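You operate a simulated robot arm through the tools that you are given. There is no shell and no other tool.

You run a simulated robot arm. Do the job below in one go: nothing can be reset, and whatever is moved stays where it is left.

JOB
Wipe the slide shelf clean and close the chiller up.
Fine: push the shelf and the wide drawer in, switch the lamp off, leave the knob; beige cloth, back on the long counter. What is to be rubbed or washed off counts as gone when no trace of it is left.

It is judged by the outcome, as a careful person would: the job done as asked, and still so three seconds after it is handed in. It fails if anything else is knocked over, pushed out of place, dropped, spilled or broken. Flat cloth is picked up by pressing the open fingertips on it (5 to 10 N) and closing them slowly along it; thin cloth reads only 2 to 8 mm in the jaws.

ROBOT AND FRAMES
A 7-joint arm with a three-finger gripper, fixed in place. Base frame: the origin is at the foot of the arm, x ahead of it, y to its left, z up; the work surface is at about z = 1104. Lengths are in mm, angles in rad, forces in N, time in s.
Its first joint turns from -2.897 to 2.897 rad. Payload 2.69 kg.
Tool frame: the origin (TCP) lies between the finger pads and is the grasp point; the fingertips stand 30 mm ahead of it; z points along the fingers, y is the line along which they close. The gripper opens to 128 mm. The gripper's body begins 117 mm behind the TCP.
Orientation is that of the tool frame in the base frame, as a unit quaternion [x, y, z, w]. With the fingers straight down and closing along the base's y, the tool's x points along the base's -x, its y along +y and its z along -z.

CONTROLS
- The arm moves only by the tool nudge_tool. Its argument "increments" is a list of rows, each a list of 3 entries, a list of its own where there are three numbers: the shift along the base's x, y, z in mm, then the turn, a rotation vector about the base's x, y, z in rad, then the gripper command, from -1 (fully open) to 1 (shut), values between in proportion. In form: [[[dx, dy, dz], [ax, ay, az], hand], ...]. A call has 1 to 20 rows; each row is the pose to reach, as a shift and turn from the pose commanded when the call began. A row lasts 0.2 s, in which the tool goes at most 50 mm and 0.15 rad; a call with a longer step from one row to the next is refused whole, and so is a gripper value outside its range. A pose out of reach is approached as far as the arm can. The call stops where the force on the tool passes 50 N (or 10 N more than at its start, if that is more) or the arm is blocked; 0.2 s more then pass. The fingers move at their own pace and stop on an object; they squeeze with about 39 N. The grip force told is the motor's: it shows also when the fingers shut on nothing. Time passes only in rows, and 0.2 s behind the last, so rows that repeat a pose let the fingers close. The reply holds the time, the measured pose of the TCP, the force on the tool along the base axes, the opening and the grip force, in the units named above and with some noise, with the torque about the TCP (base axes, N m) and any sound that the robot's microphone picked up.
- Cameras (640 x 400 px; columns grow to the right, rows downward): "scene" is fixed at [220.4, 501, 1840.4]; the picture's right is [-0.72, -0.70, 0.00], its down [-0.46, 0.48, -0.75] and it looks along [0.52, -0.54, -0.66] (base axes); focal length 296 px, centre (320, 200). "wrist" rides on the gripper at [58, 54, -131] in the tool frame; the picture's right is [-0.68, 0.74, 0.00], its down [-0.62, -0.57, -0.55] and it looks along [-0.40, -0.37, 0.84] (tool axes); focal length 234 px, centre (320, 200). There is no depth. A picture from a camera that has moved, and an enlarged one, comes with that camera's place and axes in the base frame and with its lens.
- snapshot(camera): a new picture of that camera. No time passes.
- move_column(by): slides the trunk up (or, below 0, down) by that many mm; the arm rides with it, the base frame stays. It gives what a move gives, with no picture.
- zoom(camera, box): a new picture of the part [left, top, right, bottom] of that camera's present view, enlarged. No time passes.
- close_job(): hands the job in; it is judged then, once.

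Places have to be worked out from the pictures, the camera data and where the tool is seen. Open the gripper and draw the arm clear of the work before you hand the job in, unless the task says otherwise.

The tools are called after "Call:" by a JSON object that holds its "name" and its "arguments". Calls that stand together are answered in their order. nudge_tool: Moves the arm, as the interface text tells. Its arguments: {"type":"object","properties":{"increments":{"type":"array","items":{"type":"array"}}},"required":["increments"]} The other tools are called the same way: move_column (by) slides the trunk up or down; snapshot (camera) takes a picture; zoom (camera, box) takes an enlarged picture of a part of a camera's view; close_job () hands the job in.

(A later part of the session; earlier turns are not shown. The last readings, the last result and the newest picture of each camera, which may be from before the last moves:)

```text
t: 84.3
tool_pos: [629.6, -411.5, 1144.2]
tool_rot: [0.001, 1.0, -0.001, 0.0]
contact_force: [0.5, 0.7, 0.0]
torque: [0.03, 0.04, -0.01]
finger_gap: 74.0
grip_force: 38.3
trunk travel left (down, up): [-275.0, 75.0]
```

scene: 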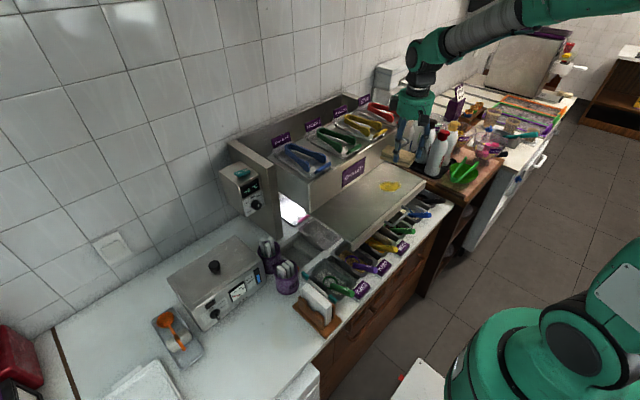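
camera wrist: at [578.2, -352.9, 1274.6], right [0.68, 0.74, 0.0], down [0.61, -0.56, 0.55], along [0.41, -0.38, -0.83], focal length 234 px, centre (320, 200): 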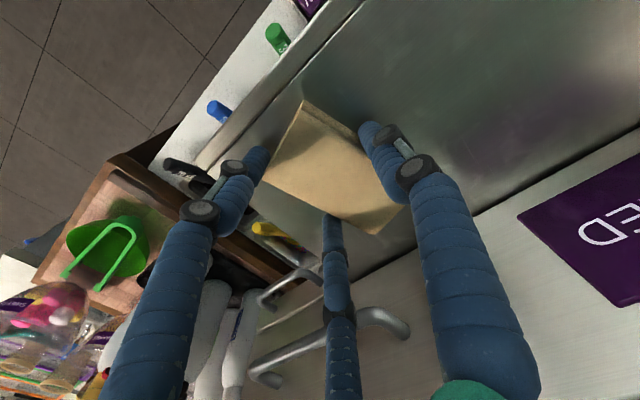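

I raise the pad well clear and inspect the shelf.

Call:
{"name": "nudge_tool", "arguments": {"increments": [[[0, 0, 15], [0, 0, 0], 1], [[0, 0, 50], [0, 0, 0], 1], [[0, 0, 95], [0, 0, 0], 1], [[0, 0, 140], [0, 0, 0], 1], [[0, 0, 180], [0, 0, 0], 1], [[-30, 40, 190], [0, 0, 0], 1], [[-50, 85, 190], [0, 0, 0], 1], [[-50, 130, 190], [0, 0, 0], 1], [[-50, 175, 190], [0, 0, 0], 1], [[-50, 220, 190], [0, 0, 0], 1]]}}

Call:
{"name": "snapshot", "arguments": {"camera": "wrist"}}

Call:
{"name": "zoom", "arguments": {"camera": "scene", "box": [300, 140, 460, 240]}}

```text
refused: row 6 steps farther than a row can; nothing moved
```

```text
taken
camera wrist: at [570.9, -356.3, 1275.1], right [0.68, 0.74, 0.0], down [0.62, -0.56, 0.55], along [0.4, -0.37, -0.83], focal length 234 px, centre (320, 200)
```

wrist: 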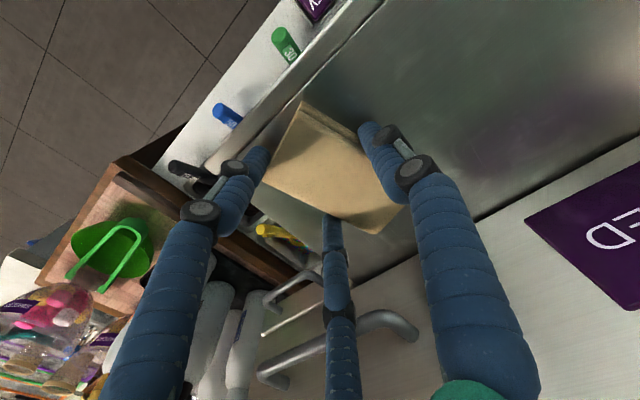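

```text
4.00 times, centred on (380, 190) of scene
camera zoom: at [220.4, 501.0, 1840.4], right [-0.72, -0.7, 0.0], down [-0.46, 0.48, -0.75], along [0.52, -0.54, -0.66], focal length 1184 px, centre (80, 240)
```

zoom: 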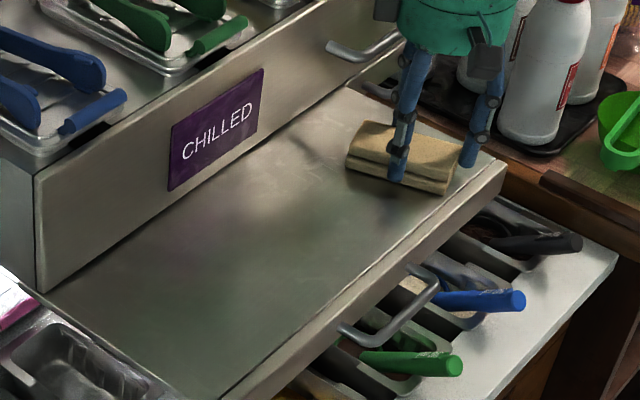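

One row was too long; I redo the lift with smaller steps.

Call:
{"name": "nudge_tool", "arguments": {"increments": [[[0, 0, 15], [0, 0, 0], 1], [[0, 0, 50], [0, 0, 0], 1], [[0, 0, 95], [0, 0, 0], 1], [[0, 0, 140], [0, 0, 0], 1], [[0, 0, 180], [0, 0, 0], 1], [[-20, 30, 195], [0, 0, 0], 1], [[-35, 70, 195], [0, 0, 0], 1], [[-50, 110, 195], [0, 0, 0], 1], [[-50, 155, 195], [0, 0, 0], 1], [[-50, 200, 195], [0, 0, 0], 1], [[-50, 240, 195], [0, 0, 0], 1]]}}

Call:
{"name": "snapshot", "arguments": {"camera": "wrist"}}

Call:
{"name": "zoom", "arguments": {"camera": "scene", "box": [320, 130, 464, 220]}}

```text
t: 86.7
tool_pos: [579.2, -172.3, 1339.0]
tool_rot: [0.0, 1.0, -0.002, 0.001]
contact_force: [-0.8, -0.2, -0.5]
torque: [-0.01, 0.03, 0.0]
finger_gap: 73.9
grip_force: 38.9
trunk travel left (down, up): [-275.0, 75.0]
```

```text
taken
camera wrist: at [520.3, -116.6, 1469.9], right [0.68, 0.74, 0.0], down [0.62, -0.56, 0.55], along [0.41, -0.37, -0.83], focal length 234 px, centre (320, 200)
```

wrist: 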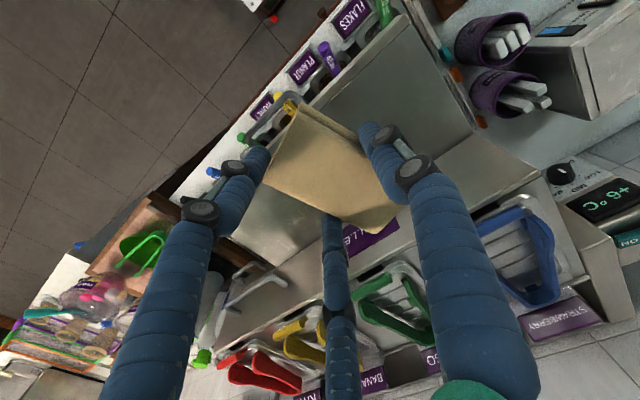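

```text
4.44 times, centred on (392, 175) of scene
camera zoom: at [220.4, 501.0, 1840.4], right [-0.72, -0.7, 0.0], down [-0.46, 0.48, -0.75], along [0.52, -0.54, -0.66], focal length 1315 px, centre (0, 311)
```

zoom: 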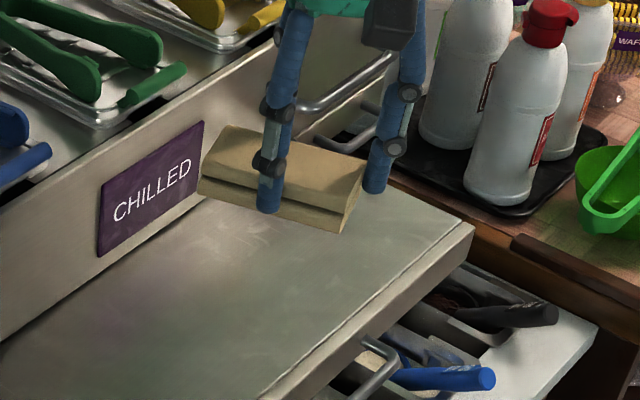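

The shelf looks clean in the visible part, but the pad hides some. I move on to the left and look again.

Call:
{"name": "nudge_tool", "arguments": {"increments": [[[0, 45, 0], [0, 0, 0], 1], [[0, 90, 0], [0, 0, 0], 1], [[0, 135, 0], [0, 0, 0], 1], [[0, 180, 0], [0, 0, 0], 1], [[0, 225, 0], [0, 0, 0], 1], [[0, 270, 0], [0, 0, 0], 1]]}}

Call:
{"name": "zoom", "arguments": {"camera": "scene", "box": [330, 140, 458, 220]}}

Call:
{"name": "zoom", "arguments": {"camera": "scene", "box": [370, 165, 434, 205]}}

Call:
{"name": "snapshot", "arguments": {"camera": "scene"}}

```text
t: 88.1
tool_pos: [580.0, 99.2, 1337.7]
tool_rot: [0.0, 1.0, -0.002, 0.0]
contact_force: [0.3, -0.3, -0.6]
torque: [0.01, 0.02, 0.0]
finger_gap: 73.9
grip_force: 39.4
trunk travel left (down, up): [-275.0, 75.0]
```

```text
5.00 times, centred on (394, 180) of scene
camera zoom: at [220.4, 501.0, 1840.4], right [-0.72, -0.7, 0.0], down [-0.46, 0.48, -0.75], along [0.52, -0.54, -0.66], focal length 1480 px, centre (-50, 300)
```

zoom: 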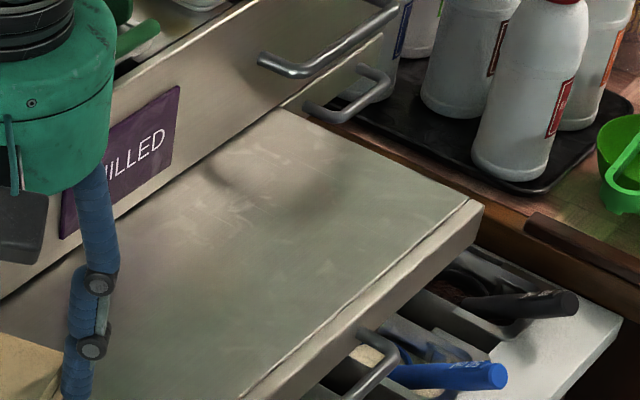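

```text
10.00 times, centred on (402, 185) of scene
camera zoom: at [220.4, 501.0, 1840.4], right [-0.72, -0.7, 0.0], down [-0.46, 0.48, -0.75], along [0.52, -0.54, -0.66], focal length 2959 px, centre (-500, 350)
```

zoom: 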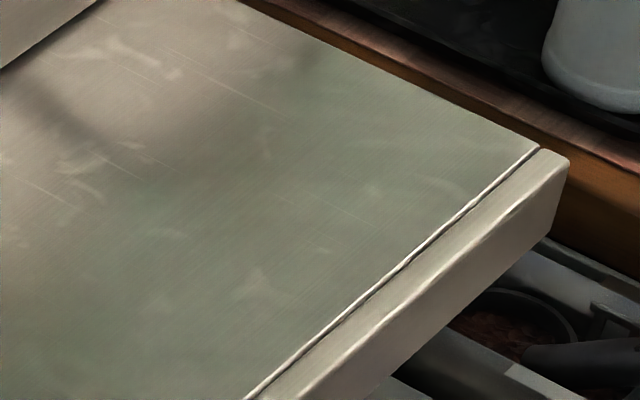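

```text
taken
```

scene: 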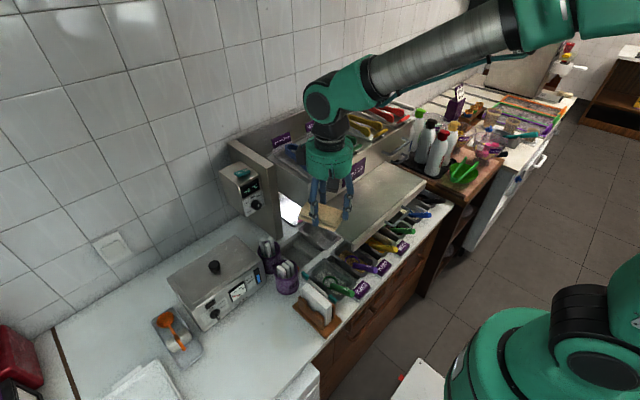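

No trace of yellow remains on the shelf. Now I turn back and return above the cloth's original place on the long counter.

Call:
{"name": "nudge_tool", "arguments": {"increments": [[[0, 15, 0], [0, 0, 0.13], 1], [[0, 30, 0], [0, 0, 0.26], 1], [[0, 45, 0], [0, 0, 0.39], 1], [[0, 60, 0], [0, 0, 0.52], 1], [[0, 75, 0], [0, 0, 0.65], 1], [[0, 90, 0], [0, 0, 0.78], 1], [[0, 105, 0], [0, 0, 0.91], 1], [[0, 120, 0], [0, 0, 1.04], 1], [[0, 135, 0], [0, 0, 1.17], 1], [[0, 155, 0], [0, 0, 1.3], 1], [[0, 175, 0], [0, 0, 1.43], 1], [[0, 187, 0], [0, 0, 1.5708], 1], [[0, 187, 0], [0, 0, 1.5708], 1]]}}

Call:
{"name": "move_column", "arguments": {"by": -220}}

Call:
{"name": "snapshot", "arguments": {"camera": "wrist"}}

Call:
{"name": "zoom", "arguments": {"camera": "scene", "box": [300, 140, 460, 240]}}

```text
t: 90.9
tool_pos: [578.9, 286.6, 1340.2]
tool_rot: [0.708, -0.706, 0.001, -0.001]
contact_force: [0.5, -0.2, -0.1]
torque: [-0.02, -0.02, 0.02]
finger_gap: 73.4
grip_force: 39.1
trunk travel left (down, up): [-275.0, 75.0]
```

```text
t: 93.2
tool_pos: [578.0, 286.3, 1120.4]
tool_rot: [0.707, -0.707, 0.001, -0.002]
contact_force: [0.1, 0.7, -0.3]
torque: [0.0, 0.0, 0.03]
finger_gap: 73.4
grip_force: 39.2
trunk travel left (down, up): [-55.0, 295.0]
```

```text
taken
camera wrist: at [523.9, 228.3, 1251.3], right [-0.74, 0.68, 0.0], down [0.56, 0.61, 0.55], along [0.37, 0.41, -0.83], focal length 234 px, centre (320, 200)
```

wrist: 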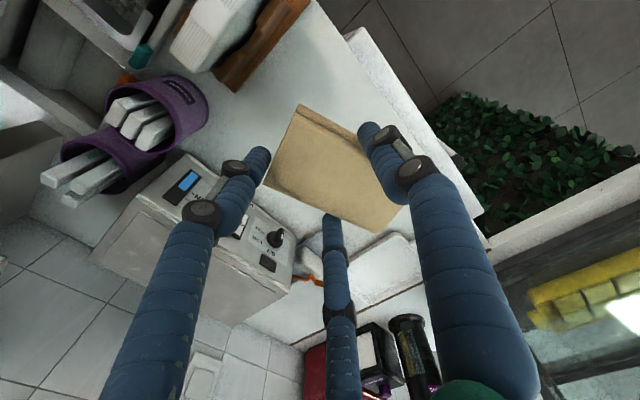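

```text
4.00 times, centred on (380, 190) of scene
camera zoom: at [220.4, 501.0, 1840.4], right [-0.72, -0.7, 0.0], down [-0.46, 0.48, -0.75], along [0.52, -0.54, -0.66], focal length 1184 px, centre (80, 240)
```

zoom: 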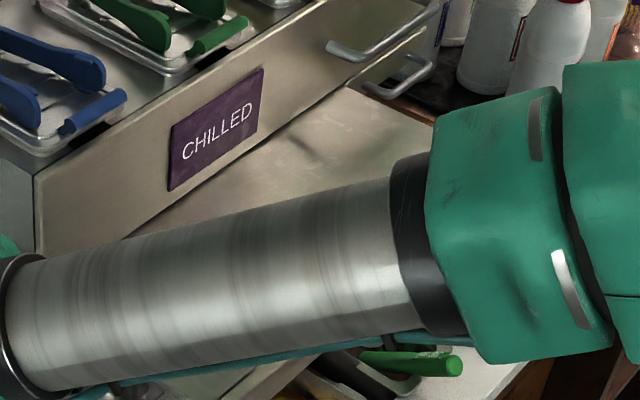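

I lower the pad towards the counter at the same spot.

Call:
{"name": "nudge_tool", "arguments": {"increments": [[[0, 3, -45], [0, 0, 0], 1], [[0, 3, -90], [0, 0, 0], 1], [[0, 3, -135], [0, 0, 0], 1], [[0, 3, -175], [0, 0, 0], 1], [[0, 3, -200], [0, 0, 0], 1], [[0, 3, -210], [0, 0, 0], 1], [[0, 3, -215], [0, 0, 0], 1], [[0, 3, -215], [0, 0, 0], 1]]}}

```text
t: 95.0
tool_pos: [579.2, 290.7, 904.1]
tool_rot: [0.707, -0.707, 0.0, -0.002]
contact_force: [-0.3, -1.1, -0.3]
torque: [0.01, 0.02, -0.01]
finger_gap: 73.1
grip_force: 39.4
trunk travel left (down, up): [-55.0, 295.0]
```

Call:
{"name": "nudge_tool", "arguments": {"increments": [[[0, 0, -2], [0, 0, 0], 1], [[0, 0, -4], [0, 0, 0], 1], [[0, 0, -6], [0, 0, 0], 1], [[0, 0, -6], [0, 0, 0], 1]]}}

```text
t: 96.0
tool_pos: [578.8, 288.8, 898.2]
tool_rot: [0.707, -0.707, 0.001, -0.002]
contact_force: [0.5, -0.1, -0.1]
torque: [0.04, 0.02, -0.02]
finger_gap: 73.4
grip_force: 38.7
trunk travel left (down, up): [-55.0, 295.0]
```

Call:
{"name": "nudge_tool", "arguments": {"increments": [[[0, 0, -1.5], [0, 0, 0], 1], [[0, 0, -3], [0, 0, 0], 1], [[0, 0, -4], [0, 0, 0], 1], [[0, 0, -4], [0, 0, 0], 1]]}}

```text
t: 97.0
tool_pos: [578.1, 288.6, 894.9]
tool_rot: [0.707, -0.707, 0.001, -0.001]
contact_force: [0.0, -0.5, 0.1]
torque: [0.03, -0.02, 0.01]
finger_gap: 73.0
grip_force: 39.4
trunk travel left (down, up): [-55.0, 295.0]
```

Call:
{"name": "nudge_tool", "arguments": {"increments": [[[0, 0, -1.5], [0, 0, 0], 1], [[0, 0, -3], [0, 0, 0], 1], [[0, 0, -3], [0, 0, 0], 1]]}}

Call:
{"name": "zoom", "arguments": {"camera": "scene", "box": [224, 290, 352, 370]}}

```text
t: 97.8
tool_pos: [578.3, 289.0, 892.3]
tool_rot: [0.707, -0.707, 0.001, -0.002]
contact_force: [0.0, -0.2, -0.4]
torque: [-0.03, 0.01, 0.03]
finger_gap: 73.3
grip_force: 38.5
trunk travel left (down, up): [-55.0, 295.0]
```

```text
5.00 times, centred on (288, 330) of scene
camera zoom: at [220.4, 501.0, 1840.4], right [-0.72, -0.7, 0.0], down [-0.46, 0.48, -0.75], along [0.52, -0.54, -0.66], focal length 1480 px, centre (480, -450)
```

zoom: 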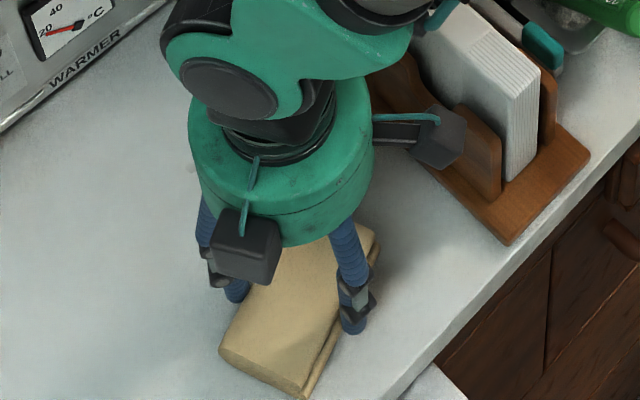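

Call:
{"name": "nudge_tool", "arguments": {"increments": [[[0, 0, -1.5], [0, 0, 0], 1], [[0, 0, -2.5], [0, 0, 0], 1], [[0, 0, -2.5], [0, 0, 0], 1]]}}

```text
t: 98.6
tool_pos: [577.5, 289.2, 890.4]
tool_rot: [-0.707, 0.707, -0.001, 0.002]
contact_force: [-1.4, 0.1, 7.1]
torque: [-0.02, 0.3, -0.1]
finger_gap: 73.0
grip_force: 38.7
trunk travel left (down, up): [-55.0, 295.0]
```

Contact at 7 N: the pad rests on the counter. I open slowly and then rise straight up.

Call:
{"name": "nudge_tool", "arguments": {"increments": [[[0, 0, 0], [0, 0, 0], -0.2], [[0, 0, 0], [0, 0, 0], -0.35], [[0, 0, 0], [0, 0, 0], -0.5], [[2, 0, 0], [0, 0, 0], -0.7], [[4, 0, 0], [0, 0, 0], -0.85], [[4, 0, 0], [0, 0, 0], -0.85], [[4, 0, 15], [0, 0, 0], -0.85], [[4, 0, 45], [0, 0, 0], -0.85], [[4, 0, 90], [0, 0, 0], -0.85], [[4, 0, 135], [0, 0, 0], -0.85], [[4, 0, 180], [0, 0, 0], -0.85]]}}

Call:
{"name": "snapshot", "arguments": {"camera": "wrist"}}

Call:
{"name": "snapshot", "arguments": {"camera": "scene"}}

```text
t: 101.0
tool_pos: [584.7, 290.5, 1067.2]
tool_rot: [-0.707, 0.707, -0.001, 0.004]
contact_force: [0.0, 0.2, -0.8]
torque: [0.01, -0.01, 0.02]
finger_gap: 118.7
grip_force: 0.1
trunk travel left (down, up): [-55.0, 295.0]
```

```text
taken
camera wrist: at [530.5, 233.3, 1198.0], right [-0.74, 0.68, 0.0], down [0.56, 0.62, 0.55], along [0.37, 0.41, -0.83], focal length 234 px, centre (320, 200)
```

wrist: 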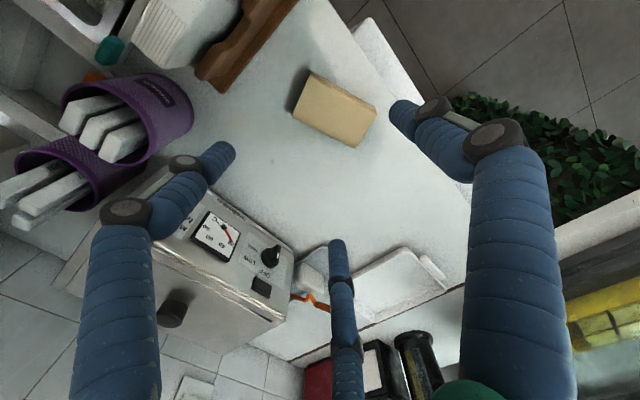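

```text
taken
```

scene: 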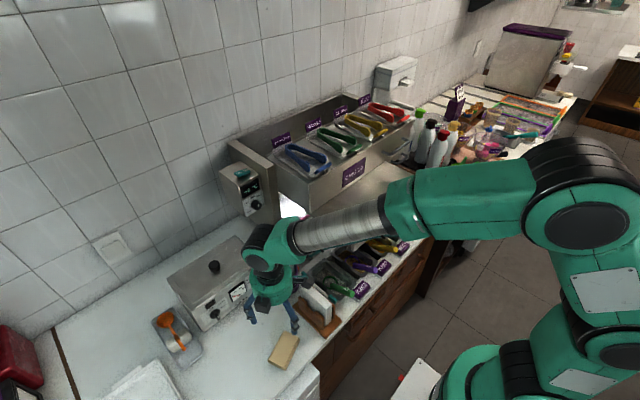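

The cloth lies back on the long counter, released. I raise the trunk, turn the tool back, close the fingers and move in front of the shelf.

Call:
{"name": "move_column", "arguments": {"by": 220}}

Call:
{"name": "nudge_tool", "arguments": {"increments": [[[-10, 0, 15], [0, 0, -0.13], 1], [[-20, -20, 30], [0, 0, -0.26], 1], [[-30, -55, 45], [0, 0, -0.39], 1], [[-40, -90, 60], [0, 0, -0.52], 1], [[-50, -130, 75], [0, 0, -0.65], 1], [[-60, -170, 80], [0, 0, -0.78], 1], [[-70, -210, 80], [0, 0, -0.91], 1], [[-80, -250, 80], [0, 0, -1.04], 1], [[-90, -290, 80], [0, 0, -1.17], 1], [[-100, -330, 80], [0, 0, -1.3], 1], [[-110, -370, 80], [0, 0, -1.43], 1], [[-120, -410, 80], [0, 0, -1.5708], 1], [[-130, -450, 80], [0, 0, -1.5708], 1], [[-140, -490, 80], [0, 0, -1.5708], 1], [[-150, -530, 80], [0, 0, -1.5708], 1], [[-155, -570, 80], [0, 0, -1.5708], 1], [[-155, -610, 80], [0, 0, -1.5708], 1], [[-155, -640, 80], [0, 0, -1.5708], 1]]}}

Call:
{"name": "snapshot", "arguments": {"camera": "scene"}}

Call:
{"name": "snapshot", "arguments": {"camera": "wrist"}}

```text
t: 103.4
tool_pos: [584.1, 291.7, 1287.2]
tool_rot: [-0.707, 0.707, 0.0, 0.002]
contact_force: [-0.3, -0.9, -0.4]
torque: [0.0, -0.01, -0.03]
finger_gap: 118.7
grip_force: 0.1
trunk travel left (down, up): [-275.0, 75.0]
```

```text
t: 107.2
tool_pos: [429.4, -352.4, 1366.3]
tool_rot: [0.0, 1.0, -0.002, 0.0]
contact_force: [-0.7, -0.5, 0.3]
torque: [0.03, 0.0, -0.01]
finger_gap: 1.6
grip_force: 31.1
trunk travel left (down, up): [-275.0, 75.0]
```

```text
taken
```

scene: 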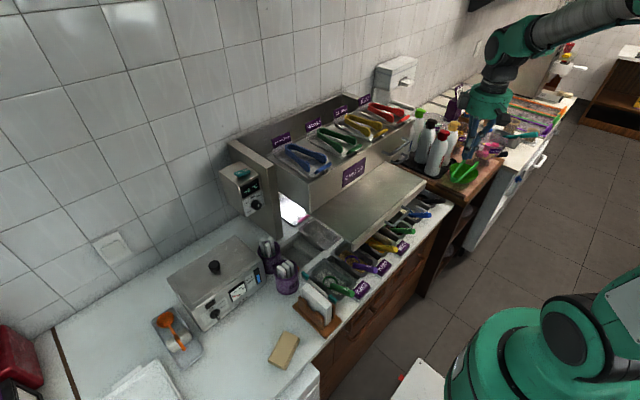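

```text
taken
camera wrist: at [370.2, -297.9, 1497.3], right [0.68, 0.74, 0.0], down [0.61, -0.56, 0.55], along [0.41, -0.37, -0.83], focal length 234 px, centre (320, 200)
```

wrist: 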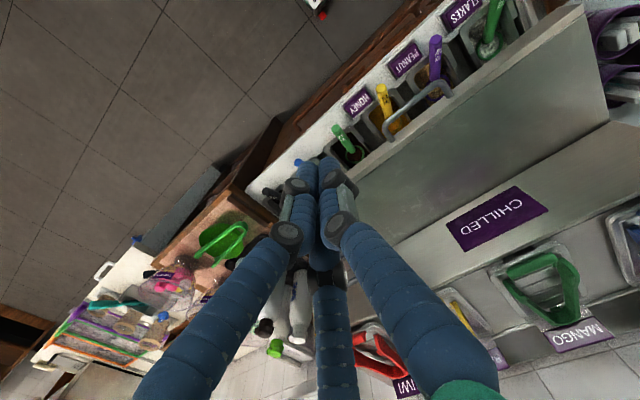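

The whole shelf can be seen from here; I zoom to check it is clean and to locate its front edge.

Call:
{"name": "zoom", "arguments": {"camera": "wrist", "box": [320, 20, 640, 220]}}

Call:
{"name": "zoom", "arguments": {"camera": "scene", "box": [300, 150, 460, 250]}}

```text
2.00 times, centred on (480, 120) of wrist
camera zoom: at [370.2, -297.9, 1497.3], right [0.68, 0.74, 0.0], down [0.61, -0.56, 0.55], along [0.41, -0.37, -0.83], focal length 468 px, centre (0, 360)
```

zoom: 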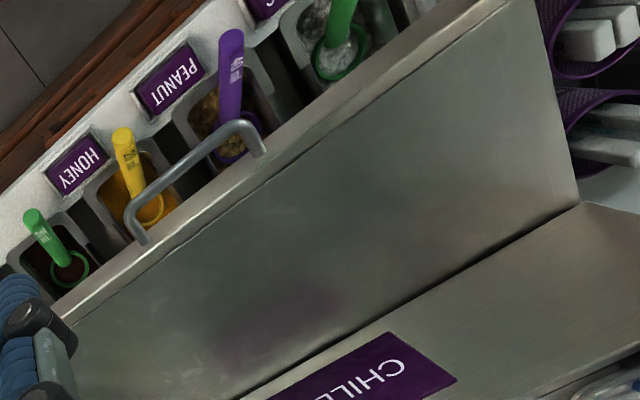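

```text
4.00 times, centred on (380, 200) of scene
camera zoom: at [220.4, 501.0, 1840.4], right [-0.72, -0.7, 0.0], down [-0.46, 0.48, -0.75], along [0.52, -0.54, -0.66], focal length 1184 px, centre (80, 200)
```

zoom: 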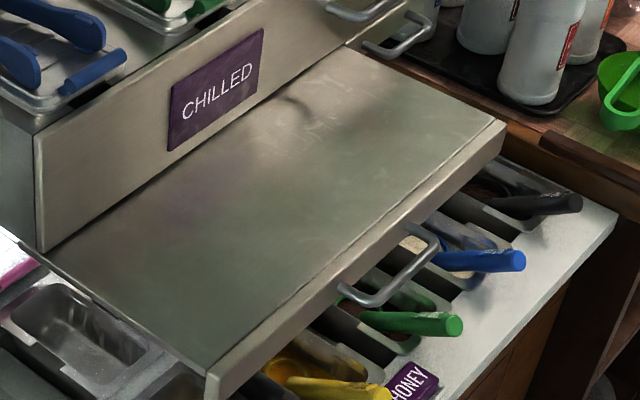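

The shelf is clean (the purple patch is the tag's reflection, shifting with viewpoint). I tilt the fingers forward 45° and come down in front of the shelf's front face at x≈568.

Call:
{"name": "nudge_tool", "arguments": {"increments": [[[0, 0, 0], [0, -0.14, 0], 1], [[0, 0, 0], [0, -0.28, 0], 1], [[0, 0, 0], [0, -0.42, 0], 1], [[0, 0, 0], [0, -0.56, 0], 1], [[0, 0, 0], [0, -0.7, 0], 1], [[0, 0, 0], [0, -0.785, 0], 1], [[0, 0, -45], [0, -0.785, 0], 1], [[0, 0, -90], [0, -0.785, 0], 1], [[0, 0, -135], [0, -0.785, 0], 1], [[0, 0, -180], [0, -0.785, 0], 1], [[0, 0, -220], [0, -0.785, 0], 1], [[0, 0, -246], [0, -0.785, 0], 1], [[20, 0, -246], [0, -0.785, 0], 1], [[45, 0, -246], [0, -0.785, 0], 1], [[60, 0, -246], [0, -0.785, 0], 1]]}}

Call:
{"name": "snapshot", "arguments": {"camera": "wrist"}}

Call:
{"name": "snapshot", "arguments": {"camera": "scene"}}

```text
t: 109.6
tool_pos: [408.3, -333.2, 1081.0]
tool_rot: [0.032, 0.935, 0.053, 0.35]
contact_force: [0.3, 1.0, -0.3]
torque: [-0.02, 0.0, -0.02]
finger_gap: 2.1
grip_force: 31.4
trunk travel left (down, up): [-275.0, 75.0]
stopped in row 12: the arm was blocked; the commanded pose is now the measured one
```

```text
taken
camera wrist: at [278.5, -283.3, 1148.9], right [0.53, 0.67, 0.53], down [0.09, -0.66, 0.74], along [0.85, -0.34, -0.41], focal length 234 px, centre (320, 200)
```

wrist: 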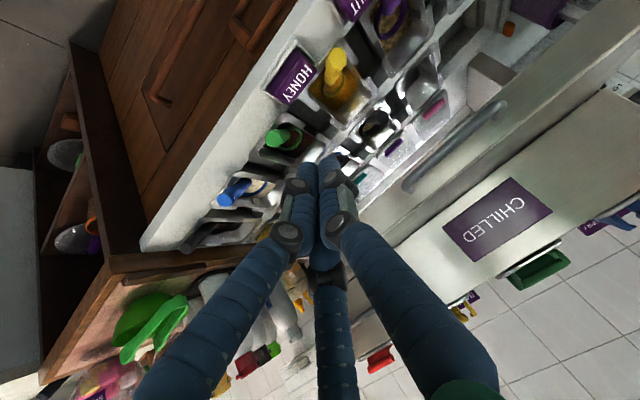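

```text
taken
```

scene: 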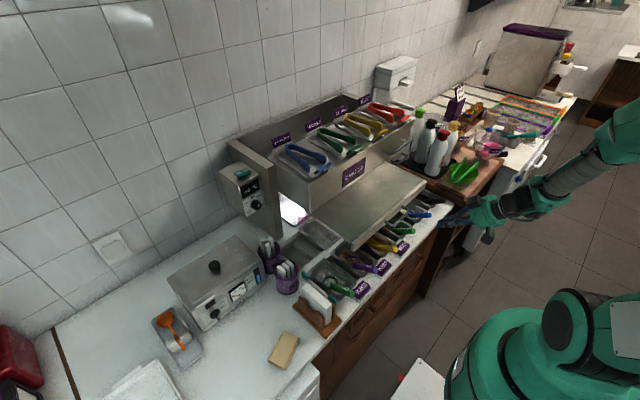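

The arm hit a joint limit in that low, near pose; nothing was touched. I rise a little, move forward where it reaches better, and restore the orientation.

Call:
{"name": "nudge_tool", "arguments": {"increments": [[[0, 0, 20], [0, 0, 0], 1], [[20, -5, 45], [0, 0, 0], 1], [[45, -10, 60], [-0.04, -0.02, 0.005], 1], [[65, -15, 60], [-0.08, -0.045, 0.01], 1], [[80, -19, 60], [-0.122, -0.07, 0.018], 1], [[80, -19, 60], [-0.122, -0.07, 0.018], 1]]}}

Call:
{"name": "snapshot", "arguments": {"camera": "wrist"}}

Call:
{"name": "snapshot", "arguments": {"camera": "scene"}}

```text
t: 110.8
tool_pos: [442.5, -359.0, 1062.1]
tool_rot: [0.058, 0.937, 0.044, 0.342]
contact_force: [0.8, 0.2, -0.2]
torque: [0.01, 0.0, 0.01]
finger_gap: 2.0
grip_force: 31.4
trunk travel left (down, up): [-275.0, 75.0]
stopped in row 6: the arm was blocked; the commanded pose is now the measured one
```

```text
taken
camera wrist: at [317.3, -302.0, 1131.2], right [0.57, 0.63, 0.52], down [0.07, -0.67, 0.74], along [0.82, -0.39, -0.43], focal length 234 px, centre (320, 200)
```

wrist: 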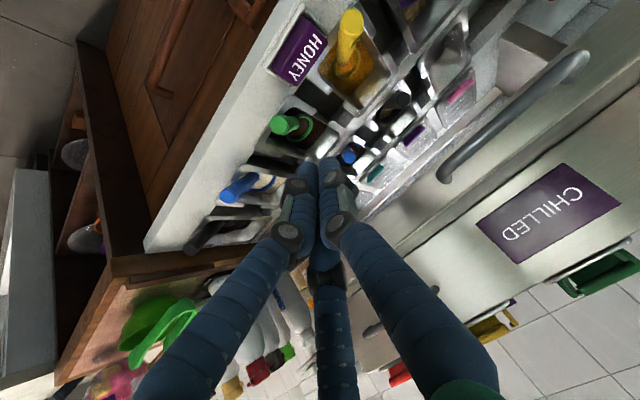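

```text
taken
```

scene: 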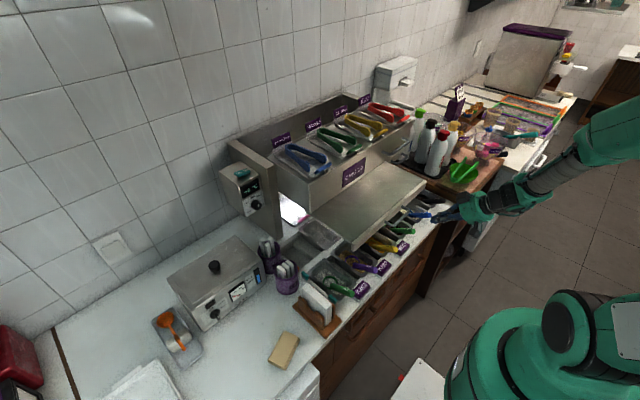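

The arm is struggling at a joint limit with this tilt so near the base. I straighten the tool to pointing down again while rising.

Call:
{"name": "nudge_tool", "arguments": {"increments": [[[0, 0, 15], [-0.015, 0.115, 0.02], 1], [[-5, 0, 35], [-0.03, 0.23, 0.04], 1], [[-5, 0, 65], [-0.045, 0.35, 0.06], 1], [[-5, 0, 100], [-0.06, 0.47, 0.08], 1], [[-5, 0, 135], [-0.075, 0.59, 0.1], 1], [[-5, 0, 170], [-0.09, 0.7, 0.119], 1], [[-5, 0, 190], [-0.09, 0.7, 0.119], 1], [[-5, 0, 190], [-0.09, 0.7, 0.119], 1]]}}

Call:
{"name": "snapshot", "arguments": {"camera": "scene"}}

```text
t: 112.7
tool_pos: [438.8, -358.0, 1255.2]
tool_rot: [-0.002, 1.0, -0.003, 0.002]
contact_force: [0.0, 0.1, 0.6]
torque: [0.0, -0.05, 0.01]
finger_gap: 2.1
grip_force: 31.6
trunk travel left (down, up): [-275.0, 75.0]
```

```text
taken
```

scene: 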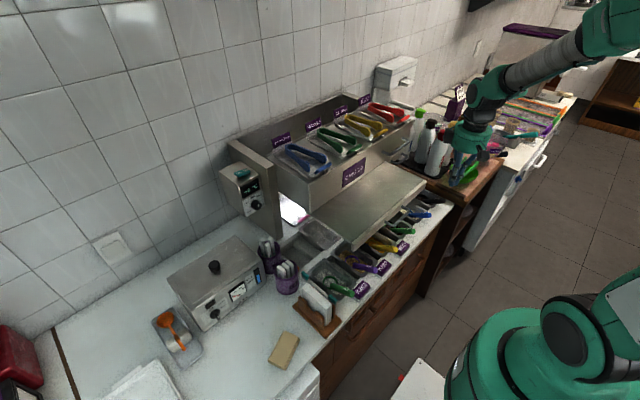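

All is still in place. I come down in front of the shelf with the tool vertical, beside the handle at y≈−355.

Call:
{"name": "nudge_tool", "arguments": {"increments": [[[25, 0, -30], [0, 0, 0], 1], [[50, 3, -65], [0, 0, 0], 1], [[55, 3, -105], [0, 0, 0], 1], [[55, 3, -132], [0, 0, 0], 1], [[55, 3, -132], [0, 0, 0], 1]]}}

Call:
{"name": "snapshot", "arguments": {"camera": "wrist"}}

Call:
{"name": "zoom", "arguments": {"camera": "scene", "box": [340, 120, 500, 220]}}

```text
t: 113.8
tool_pos: [496.2, -356.1, 1125.1]
tool_rot: [-0.003, 1.0, -0.002, 0.002]
contact_force: [0.0, -0.4, 0.2]
torque: [0.01, 0.02, 0.03]
finger_gap: 2.3
grip_force: 31.5
trunk travel left (down, up): [-275.0, 75.0]
```

```text
taken
camera wrist: at [437.2, -300.7, 1255.4], right [0.67, 0.74, 0.0], down [0.62, -0.56, 0.55], along [0.41, -0.37, -0.83], focal length 234 px, centre (320, 200)
```

wrist: 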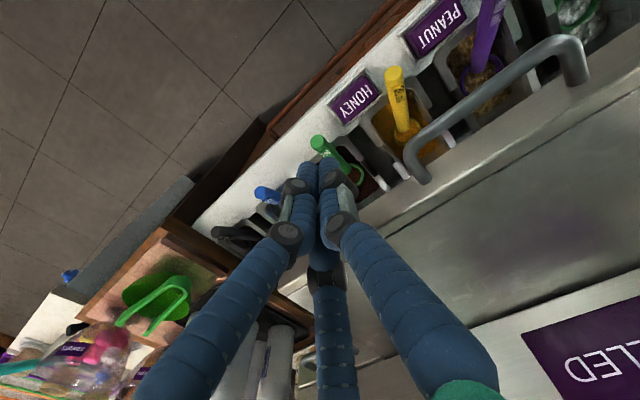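

```text
4.00 times, centred on (420, 170) of scene
camera zoom: at [220.4, 501.0, 1840.4], right [-0.72, -0.7, 0.0], down [-0.46, 0.48, -0.75], along [0.52, -0.54, -0.66], focal length 1184 px, centre (-80, 320)
```

zoom: 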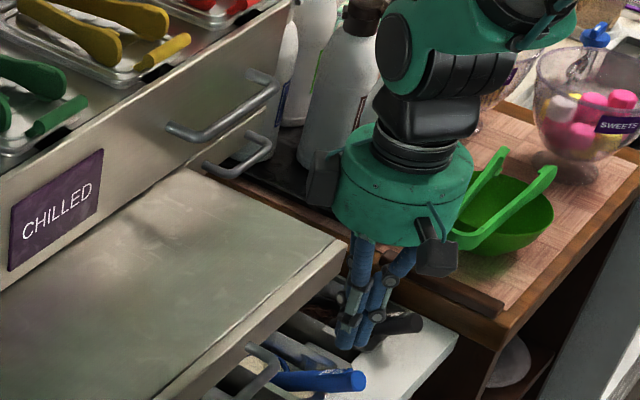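

Fingers stand in front of the shelf's face. I push +x slowly.

Call:
{"name": "nudge_tool", "arguments": {"increments": [[[15, 0, -6], [0, 0, 0], 1], [[30, 0, -6], [0, 0, 0], 1], [[42, 0, -6], [0, 0, 0], 1], [[50, 0, -6], [0, 0, 0], 1], [[58, 0, -6], [0, 0, 0], 1], [[66, 0, -6], [0, 0, 0], 1], [[74, 0, -6], [0, 0, 0], 1], [[82, 0, -6], [0, 0, 0], 1], [[90, 0, -6], [0, 0, 0], 1], [[98, 0, -6], [0, 0, 0], 1], [[106, 0, -6], [0, 0, 0], 1], [[114, 0, -6], [0, 0, 0], 1]]}}

Call:
{"name": "snapshot", "arguments": {"camera": "scene"}}

Call:
{"name": "snapshot", "arguments": {"camera": "wrist"}}

```text
t: 116.5
tool_pos: [606.9, -357.2, 1118.1]
tool_rot: [-0.003, 1.0, -0.003, 0.002]
contact_force: [0.4, 0.0, 0.5]
torque: [0.05, 0.03, 0.05]
finger_gap: 2.3
grip_force: 31.7
trunk travel left (down, up): [-275.0, 75.0]
```

```text
taken
```

scene: 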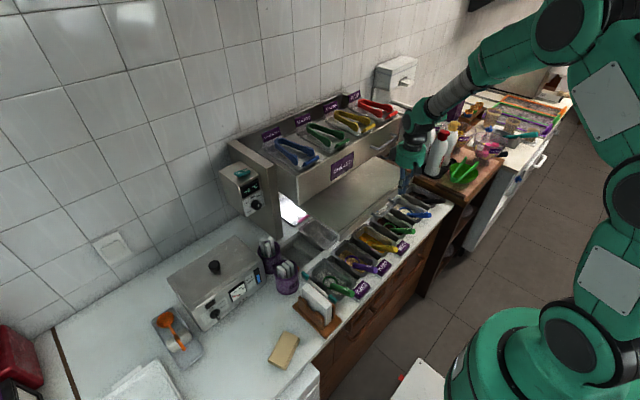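

```text
taken
camera wrist: at [548.2, -302.2, 1248.8], right [0.67, 0.74, 0.0], down [0.62, -0.56, 0.55], along [0.41, -0.37, -0.83], focal length 234 px, centre (320, 200)
```

wrist: 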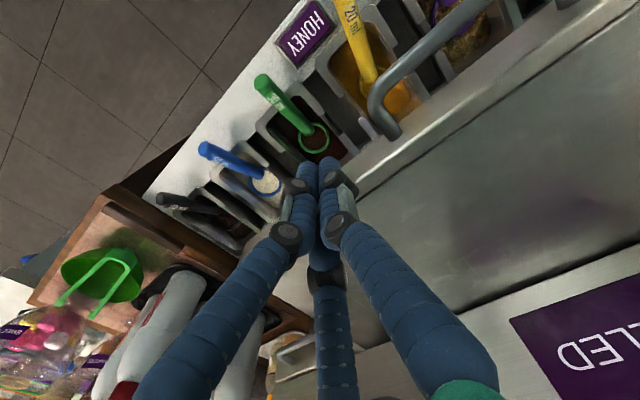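

Shelf and drawer slide in together without resistance. I keep pushing.

Call:
{"name": "nudge_tool", "arguments": {"increments": [[[8, 0, 0], [0, 0, 0], 1], [[16, 0, 0], [0, 0, 0], 1], [[24, 0, 0], [0, 0, 0], 1], [[32, 0, 0], [0, 0, 0], 1], [[40, 0, 0], [0, 0, 0], 1], [[48, 0, 0], [0, 0, 0], 1], [[56, 0, 0], [0, 0, 0], 1], [[64, 0, 0], [0, 0, 0], 1], [[72, 0, 0], [0, 0, 0], 1], [[80, 0, 0], [0, 0, 0], 1]]}}

Call:
{"name": "snapshot", "arguments": {"camera": "scene"}}

Call:
{"name": "snapshot", "arguments": {"camera": "wrist"}}

```text
t: 118.7
tool_pos: [689.4, -355.6, 1116.7]
tool_rot: [-0.003, 1.0, -0.002, 0.002]
contact_force: [-0.2, 0.5, 0.2]
torque: [0.03, -0.01, 0.03]
finger_gap: 2.1
grip_force: 31.0
trunk travel left (down, up): [-275.0, 75.0]
```

```text
taken
```

scene: 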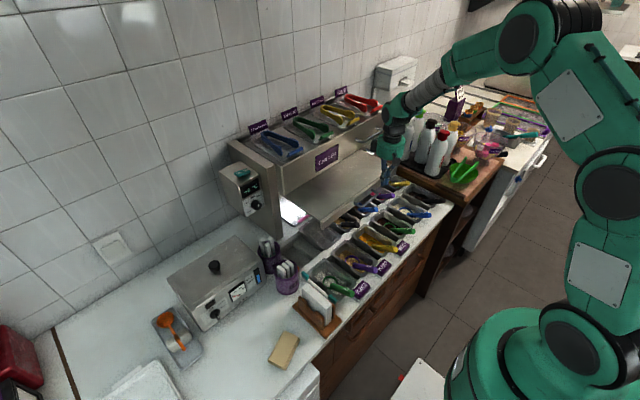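

```text
taken
camera wrist: at [629.8, -300.6, 1247.8], right [0.67, 0.74, 0.0], down [0.62, -0.56, 0.55], along [0.41, -0.37, -0.83], focal length 234 px, centre (320, 200)
```

wrist: 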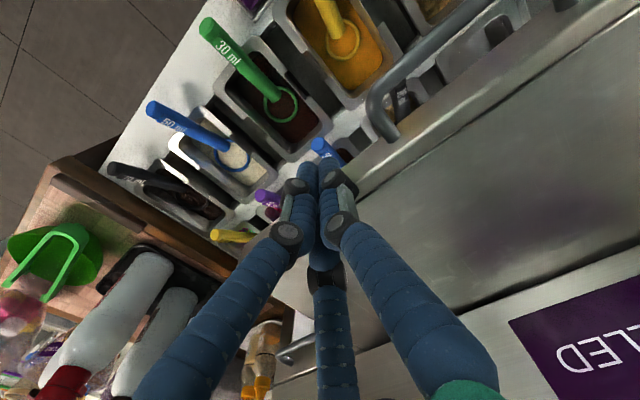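

The drawer is nearly at the housing's front. I push on slowly, watching force.

Call:
{"name": "nudge_tool", "arguments": {"increments": [[[6, 0, 0], [0, 0, 0], 1], [[12, 0, 0], [0, 0, 0], 1], [[18, 0, 0], [0, 0, 0], 1], [[24, 0, 0], [0, 0, 0], 1], [[30, 0, 0], [0, 0, 0], 1], [[36, 0, 0], [0, 0, 0], 1]]}}

Call:
{"name": "snapshot", "arguments": {"camera": "scene"}}

Call:
{"name": "snapshot", "arguments": {"camera": "wrist"}}

```text
t: 120.0
tool_pos: [723.5, -356.2, 1120.1]
tool_rot: [-0.003, 1.0, -0.003, 0.002]
contact_force: [0.1, -0.1, 0.5]
torque: [0.06, -0.01, 0.01]
finger_gap: 2.3
grip_force: 31.6
trunk travel left (down, up): [-275.0, 75.0]
```

```text
taken
```

scene: 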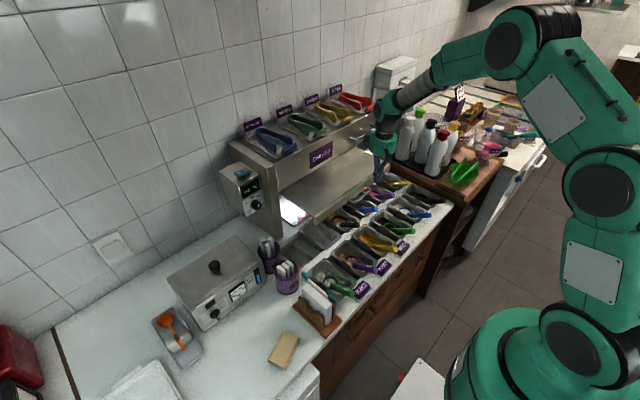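

```text
taken
camera wrist: at [664.6, -301.5, 1249.0], right [0.67, 0.74, 0.0], down [0.62, -0.56, 0.55], along [0.41, -0.37, -0.83], focal length 234 px, centre (320, 200)
```

wrist: 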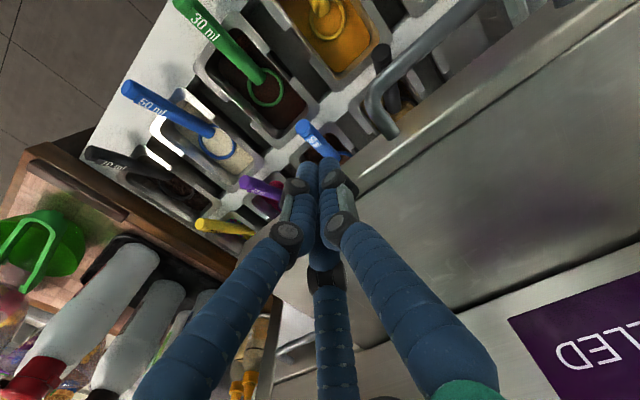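

Call:
{"name": "zoom", "arguments": {"camera": "scene", "box": [215, 85, 407, 205]}}

```text
3.33 times, centred on (311, 145) of scene
camera zoom: at [220.4, 501.0, 1840.4], right [-0.72, -0.7, 0.0], down [-0.46, 0.48, -0.75], along [0.52, -0.54, -0.66], focal length 986 px, centre (350, 383)
```

zoom: 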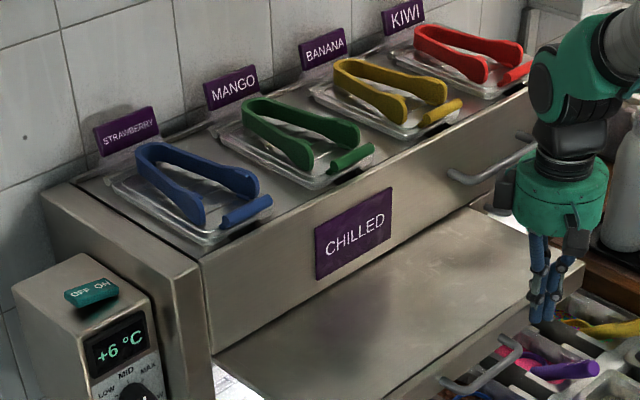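

The drawer now looks flush with the housing. I continue pushing; the shelf should now slide under the drawer.

Call:
{"name": "nudge_tool", "arguments": {"increments": [[[6, 0, 0], [0, 0, 0], 1], [[12, 0, 0], [0, 0, 0], 1], [[18, 0, 0], [0, 0, 0], 1], [[24, 0, 0], [0, 0, 0], 1], [[30, 0, 0], [0, 0, 0], 1], [[36, 0, 0], [0, 0, 0], 1], [[42, 0, 0], [0, 0, 0], 1]]}}

Call:
{"name": "zoom", "arguments": {"camera": "scene", "box": [215, 85, 407, 205]}}

```text
t: 121.7
tool_pos: [765.9, -356.8, 1118.5]
tool_rot: [-0.003, 1.0, -0.002, 0.002]
contact_force: [0.0, -0.6, -0.3]
torque: [-0.02, -0.02, 0.01]
finger_gap: 1.9
grip_force: 30.9
trunk travel left (down, up): [-275.0, 75.0]
```

```text
3.33 times, centred on (311, 145) of scene
camera zoom: at [220.4, 501.0, 1840.4], right [-0.72, -0.7, 0.0], down [-0.46, 0.48, -0.75], along [0.52, -0.54, -0.66], focal length 986 px, centre (350, 383)
```

zoom: 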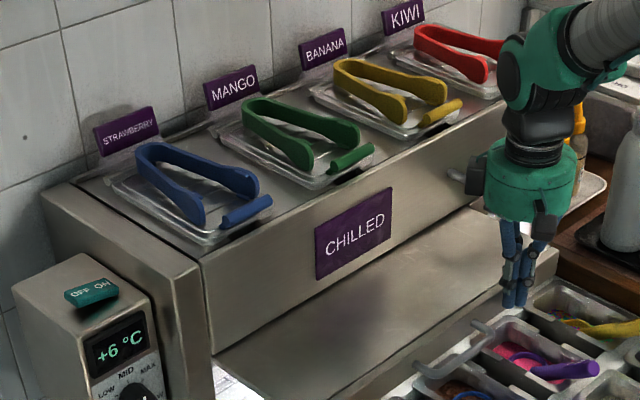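

The drawer has stopped flush and the shelf slides under it. I push on to x≈825.

Call:
{"name": "nudge_tool", "arguments": {"increments": [[[6, 0, 0], [0, 0, 0], 1], [[12, 0, 0], [0, 0, 0], 1], [[18, 0, 0], [0, 0, 0], 1], [[24, 0, 0], [0, 0, 0], 1], [[30, 0, 0], [0, 0, 0], 1], [[36, 0, 0], [0, 0, 0], 1], [[42, 0, 0], [0, 0, 0], 1], [[48, 0, 0], [0, 0, 0], 1], [[54, 0, 0], [0, 0, 0], 1], [[60, 0, 0], [0, 0, 0], 1]]}}

Call:
{"name": "snapshot", "arguments": {"camera": "wrist"}}

Call:
{"name": "zoom", "arguments": {"camera": "scene", "box": [215, 85, 407, 205]}}

```text
t: 123.8
tool_pos: [826.8, -357.2, 1117.3]
tool_rot: [-0.002, 1.0, -0.002, 0.002]
contact_force: [-0.5, 0.1, -0.5]
torque: [-0.03, 0.02, -0.01]
finger_gap: 2.0
grip_force: 31.5
trunk travel left (down, up): [-275.0, 75.0]
```

```text
taken
camera wrist: at [766.4, -301.6, 1248.2], right [0.67, 0.74, 0.0], down [0.62, -0.56, 0.55], along [0.41, -0.37, -0.83], focal length 234 px, centre (320, 200)
```

wrist: 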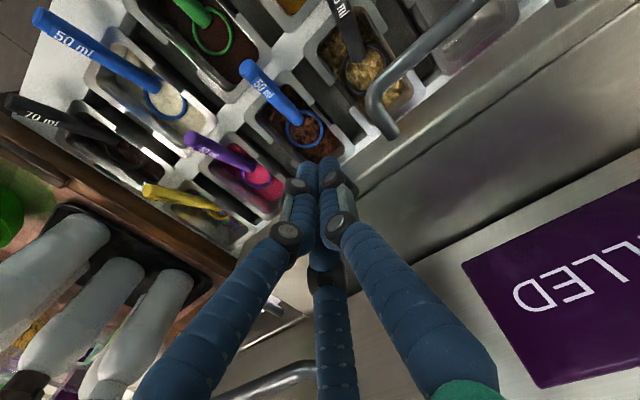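

```text
3.33 times, centred on (311, 145) of scene
camera zoom: at [220.4, 501.0, 1840.4], right [-0.72, -0.7, 0.0], down [-0.46, 0.48, -0.75], along [0.52, -0.54, -0.66], focal length 986 px, centre (350, 383)
```

zoom: 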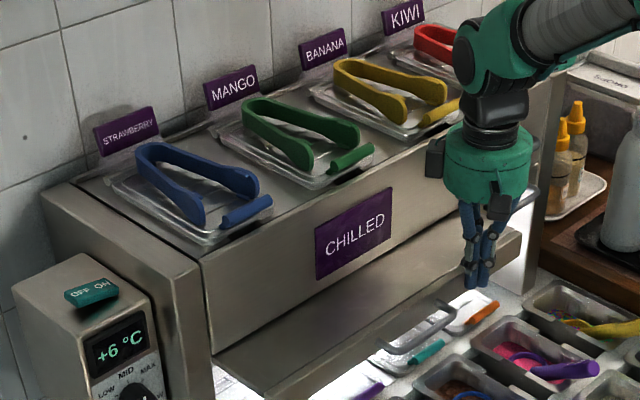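

About 70 mm of shelf is left and the hand nears the drawer front. I back off slightly, tilt the fingers forward by ~0.55 rad, and check.

Call:
{"name": "nudge_tool", "arguments": {"increments": [[[-10, 0, 0], [0, 0, 0], 1], [[-25, 0, 0], [0, -0.14, 0], 1], [[-28, 0, 0], [0, -0.28, 0], 1], [[-28, 0, 0], [0, -0.42, 0], 1], [[-28, 0, 0], [0, -0.56, 0], 1], [[-28, 0, 0], [0, -0.56, 0], 1]]}}

Call:
{"name": "snapshot", "arguments": {"camera": "wrist"}}

Call:
{"name": "zoom", "arguments": {"camera": "scene", "box": [255, 85, 447, 205]}}

```text
t: 125.2
tool_pos: [797.6, -357.1, 1119.2]
tool_rot: [-0.002, 0.961, -0.003, 0.278]
contact_force: [0.4, 0.1, 0.4]
torque: [0.0, -0.04, 0.03]
finger_gap: 1.8
grip_force: 31.3
trunk travel left (down, up): [-275.0, 75.0]
```

```text
taken
camera wrist: at [676.7, -302.1, 1198.1], right [0.57, 0.74, 0.36], down [0.23, -0.56, 0.8], along [0.79, -0.37, -0.49], focal length 234 px, centre (320, 200)
```

wrist: 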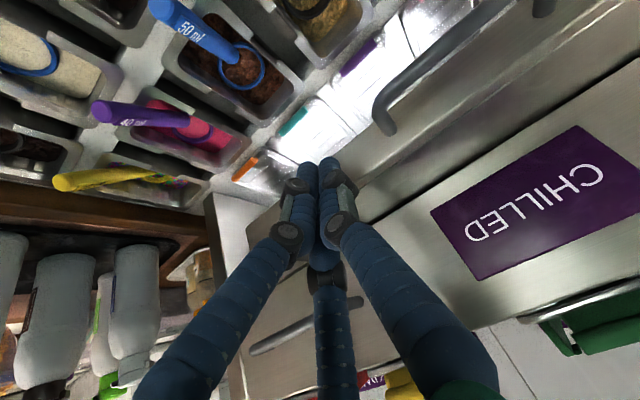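

```text
3.33 times, centred on (351, 145) of scene
camera zoom: at [220.4, 501.0, 1840.4], right [-0.72, -0.7, 0.0], down [-0.46, 0.48, -0.75], along [0.52, -0.54, -0.66], focal length 986 px, centre (217, 383)
```

zoom: 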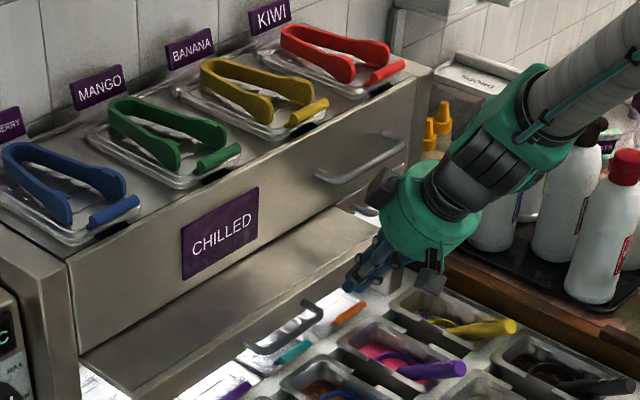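

The tilt worked with clear room. I push again until the shelf meets its stop.

Call:
{"name": "nudge_tool", "arguments": {"increments": [[[8, 0, 0], [0, -0.56, 0], 1], [[16, 0, 0], [0, -0.56, 0], 1], [[24, 0, 0], [0, -0.56, 0], 1], [[32, 0, 0], [0, -0.56, 0], 1], [[40, 0, 0], [0, -0.56, 0], 1], [[48, 0, 0], [0, -0.56, 0], 1], [[54, 0, 0], [0, -0.56, 0], 1], [[60, 0, 0], [0, -0.56, 0], 1]]}}

Call:
{"name": "zoom", "arguments": {"camera": "scene", "box": [255, 85, 447, 205]}}

```text
refused: row 1 steps farther than a row can; nothing moved
```

```text
3.33 times, centred on (351, 145) of scene
camera zoom: at [220.4, 501.0, 1840.4], right [-0.72, -0.7, 0.0], down [-0.46, 0.48, -0.75], along [0.52, -0.54, -0.66], focal length 986 px, centre (217, 383)
```

zoom: 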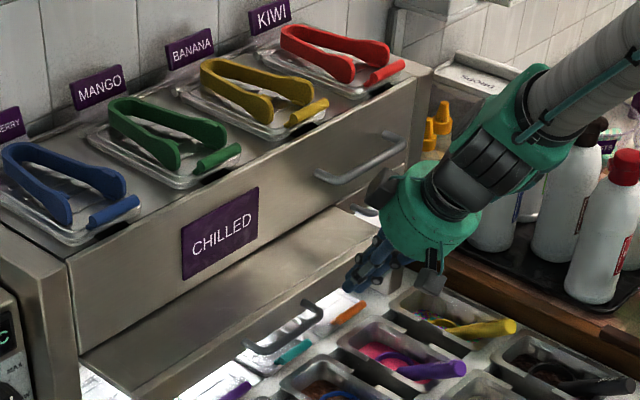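

The turn is counted from the present pose, so it should be zero now. I push again.

Call:
{"name": "nudge_tool", "arguments": {"increments": [[[8, 0, 0], [0, 0, 0], 1], [[16, 0, 0], [0, 0, 0], 1], [[24, 0, 0], [0, 0, 0], 1], [[32, 0, 0], [0, 0, 0], 1], [[40, 0, 0], [0, 0, 0], 1], [[48, 0, 0], [0, 0, 0], 1], [[54, 0, 0], [0, 0, 0], 1], [[60, 0, 0], [0, 0, 0], 1]]}}

Call:
{"name": "zoom", "arguments": {"camera": "scene", "box": [255, 85, 447, 205]}}

Call:
{"name": "snapshot", "arguments": {"camera": "wrist"}}

```text
t: 127.0
tool_pos: [858.9, -356.0, 1117.6]
tool_rot: [-0.001, 0.96, -0.003, 0.279]
contact_force: [0.1, 0.2, -0.5]
torque: [0.0, 0.01, 0.01]
finger_gap: 2.0
grip_force: 31.9
trunk travel left (down, up): [-275.0, 75.0]
```

```text
3.33 times, centred on (351, 145) of scene
camera zoom: at [220.4, 501.0, 1840.4], right [-0.72, -0.7, 0.0], down [-0.46, 0.48, -0.75], along [0.52, -0.54, -0.66], focal length 986 px, centre (217, 383)
```

zoom: 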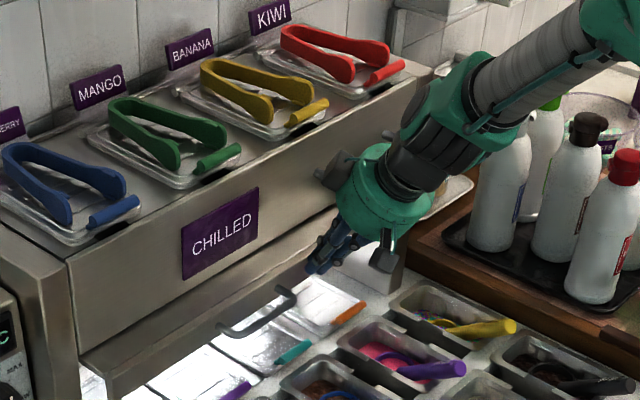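

```text
taken
camera wrist: at [738.9, -301.7, 1196.5], right [0.57, 0.74, 0.36], down [0.23, -0.56, 0.8], along [0.79, -0.37, -0.49], focal length 234 px, centre (320, 200)
```

wrist: 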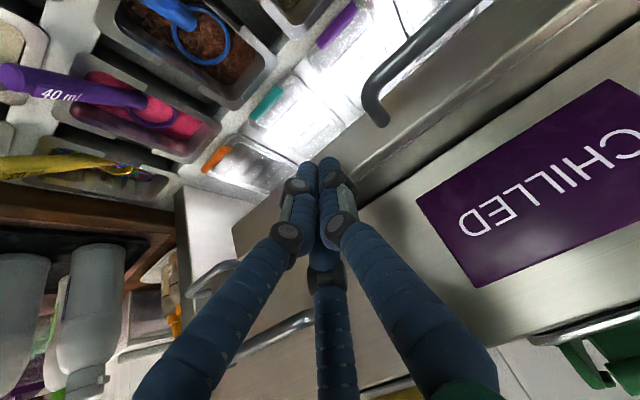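

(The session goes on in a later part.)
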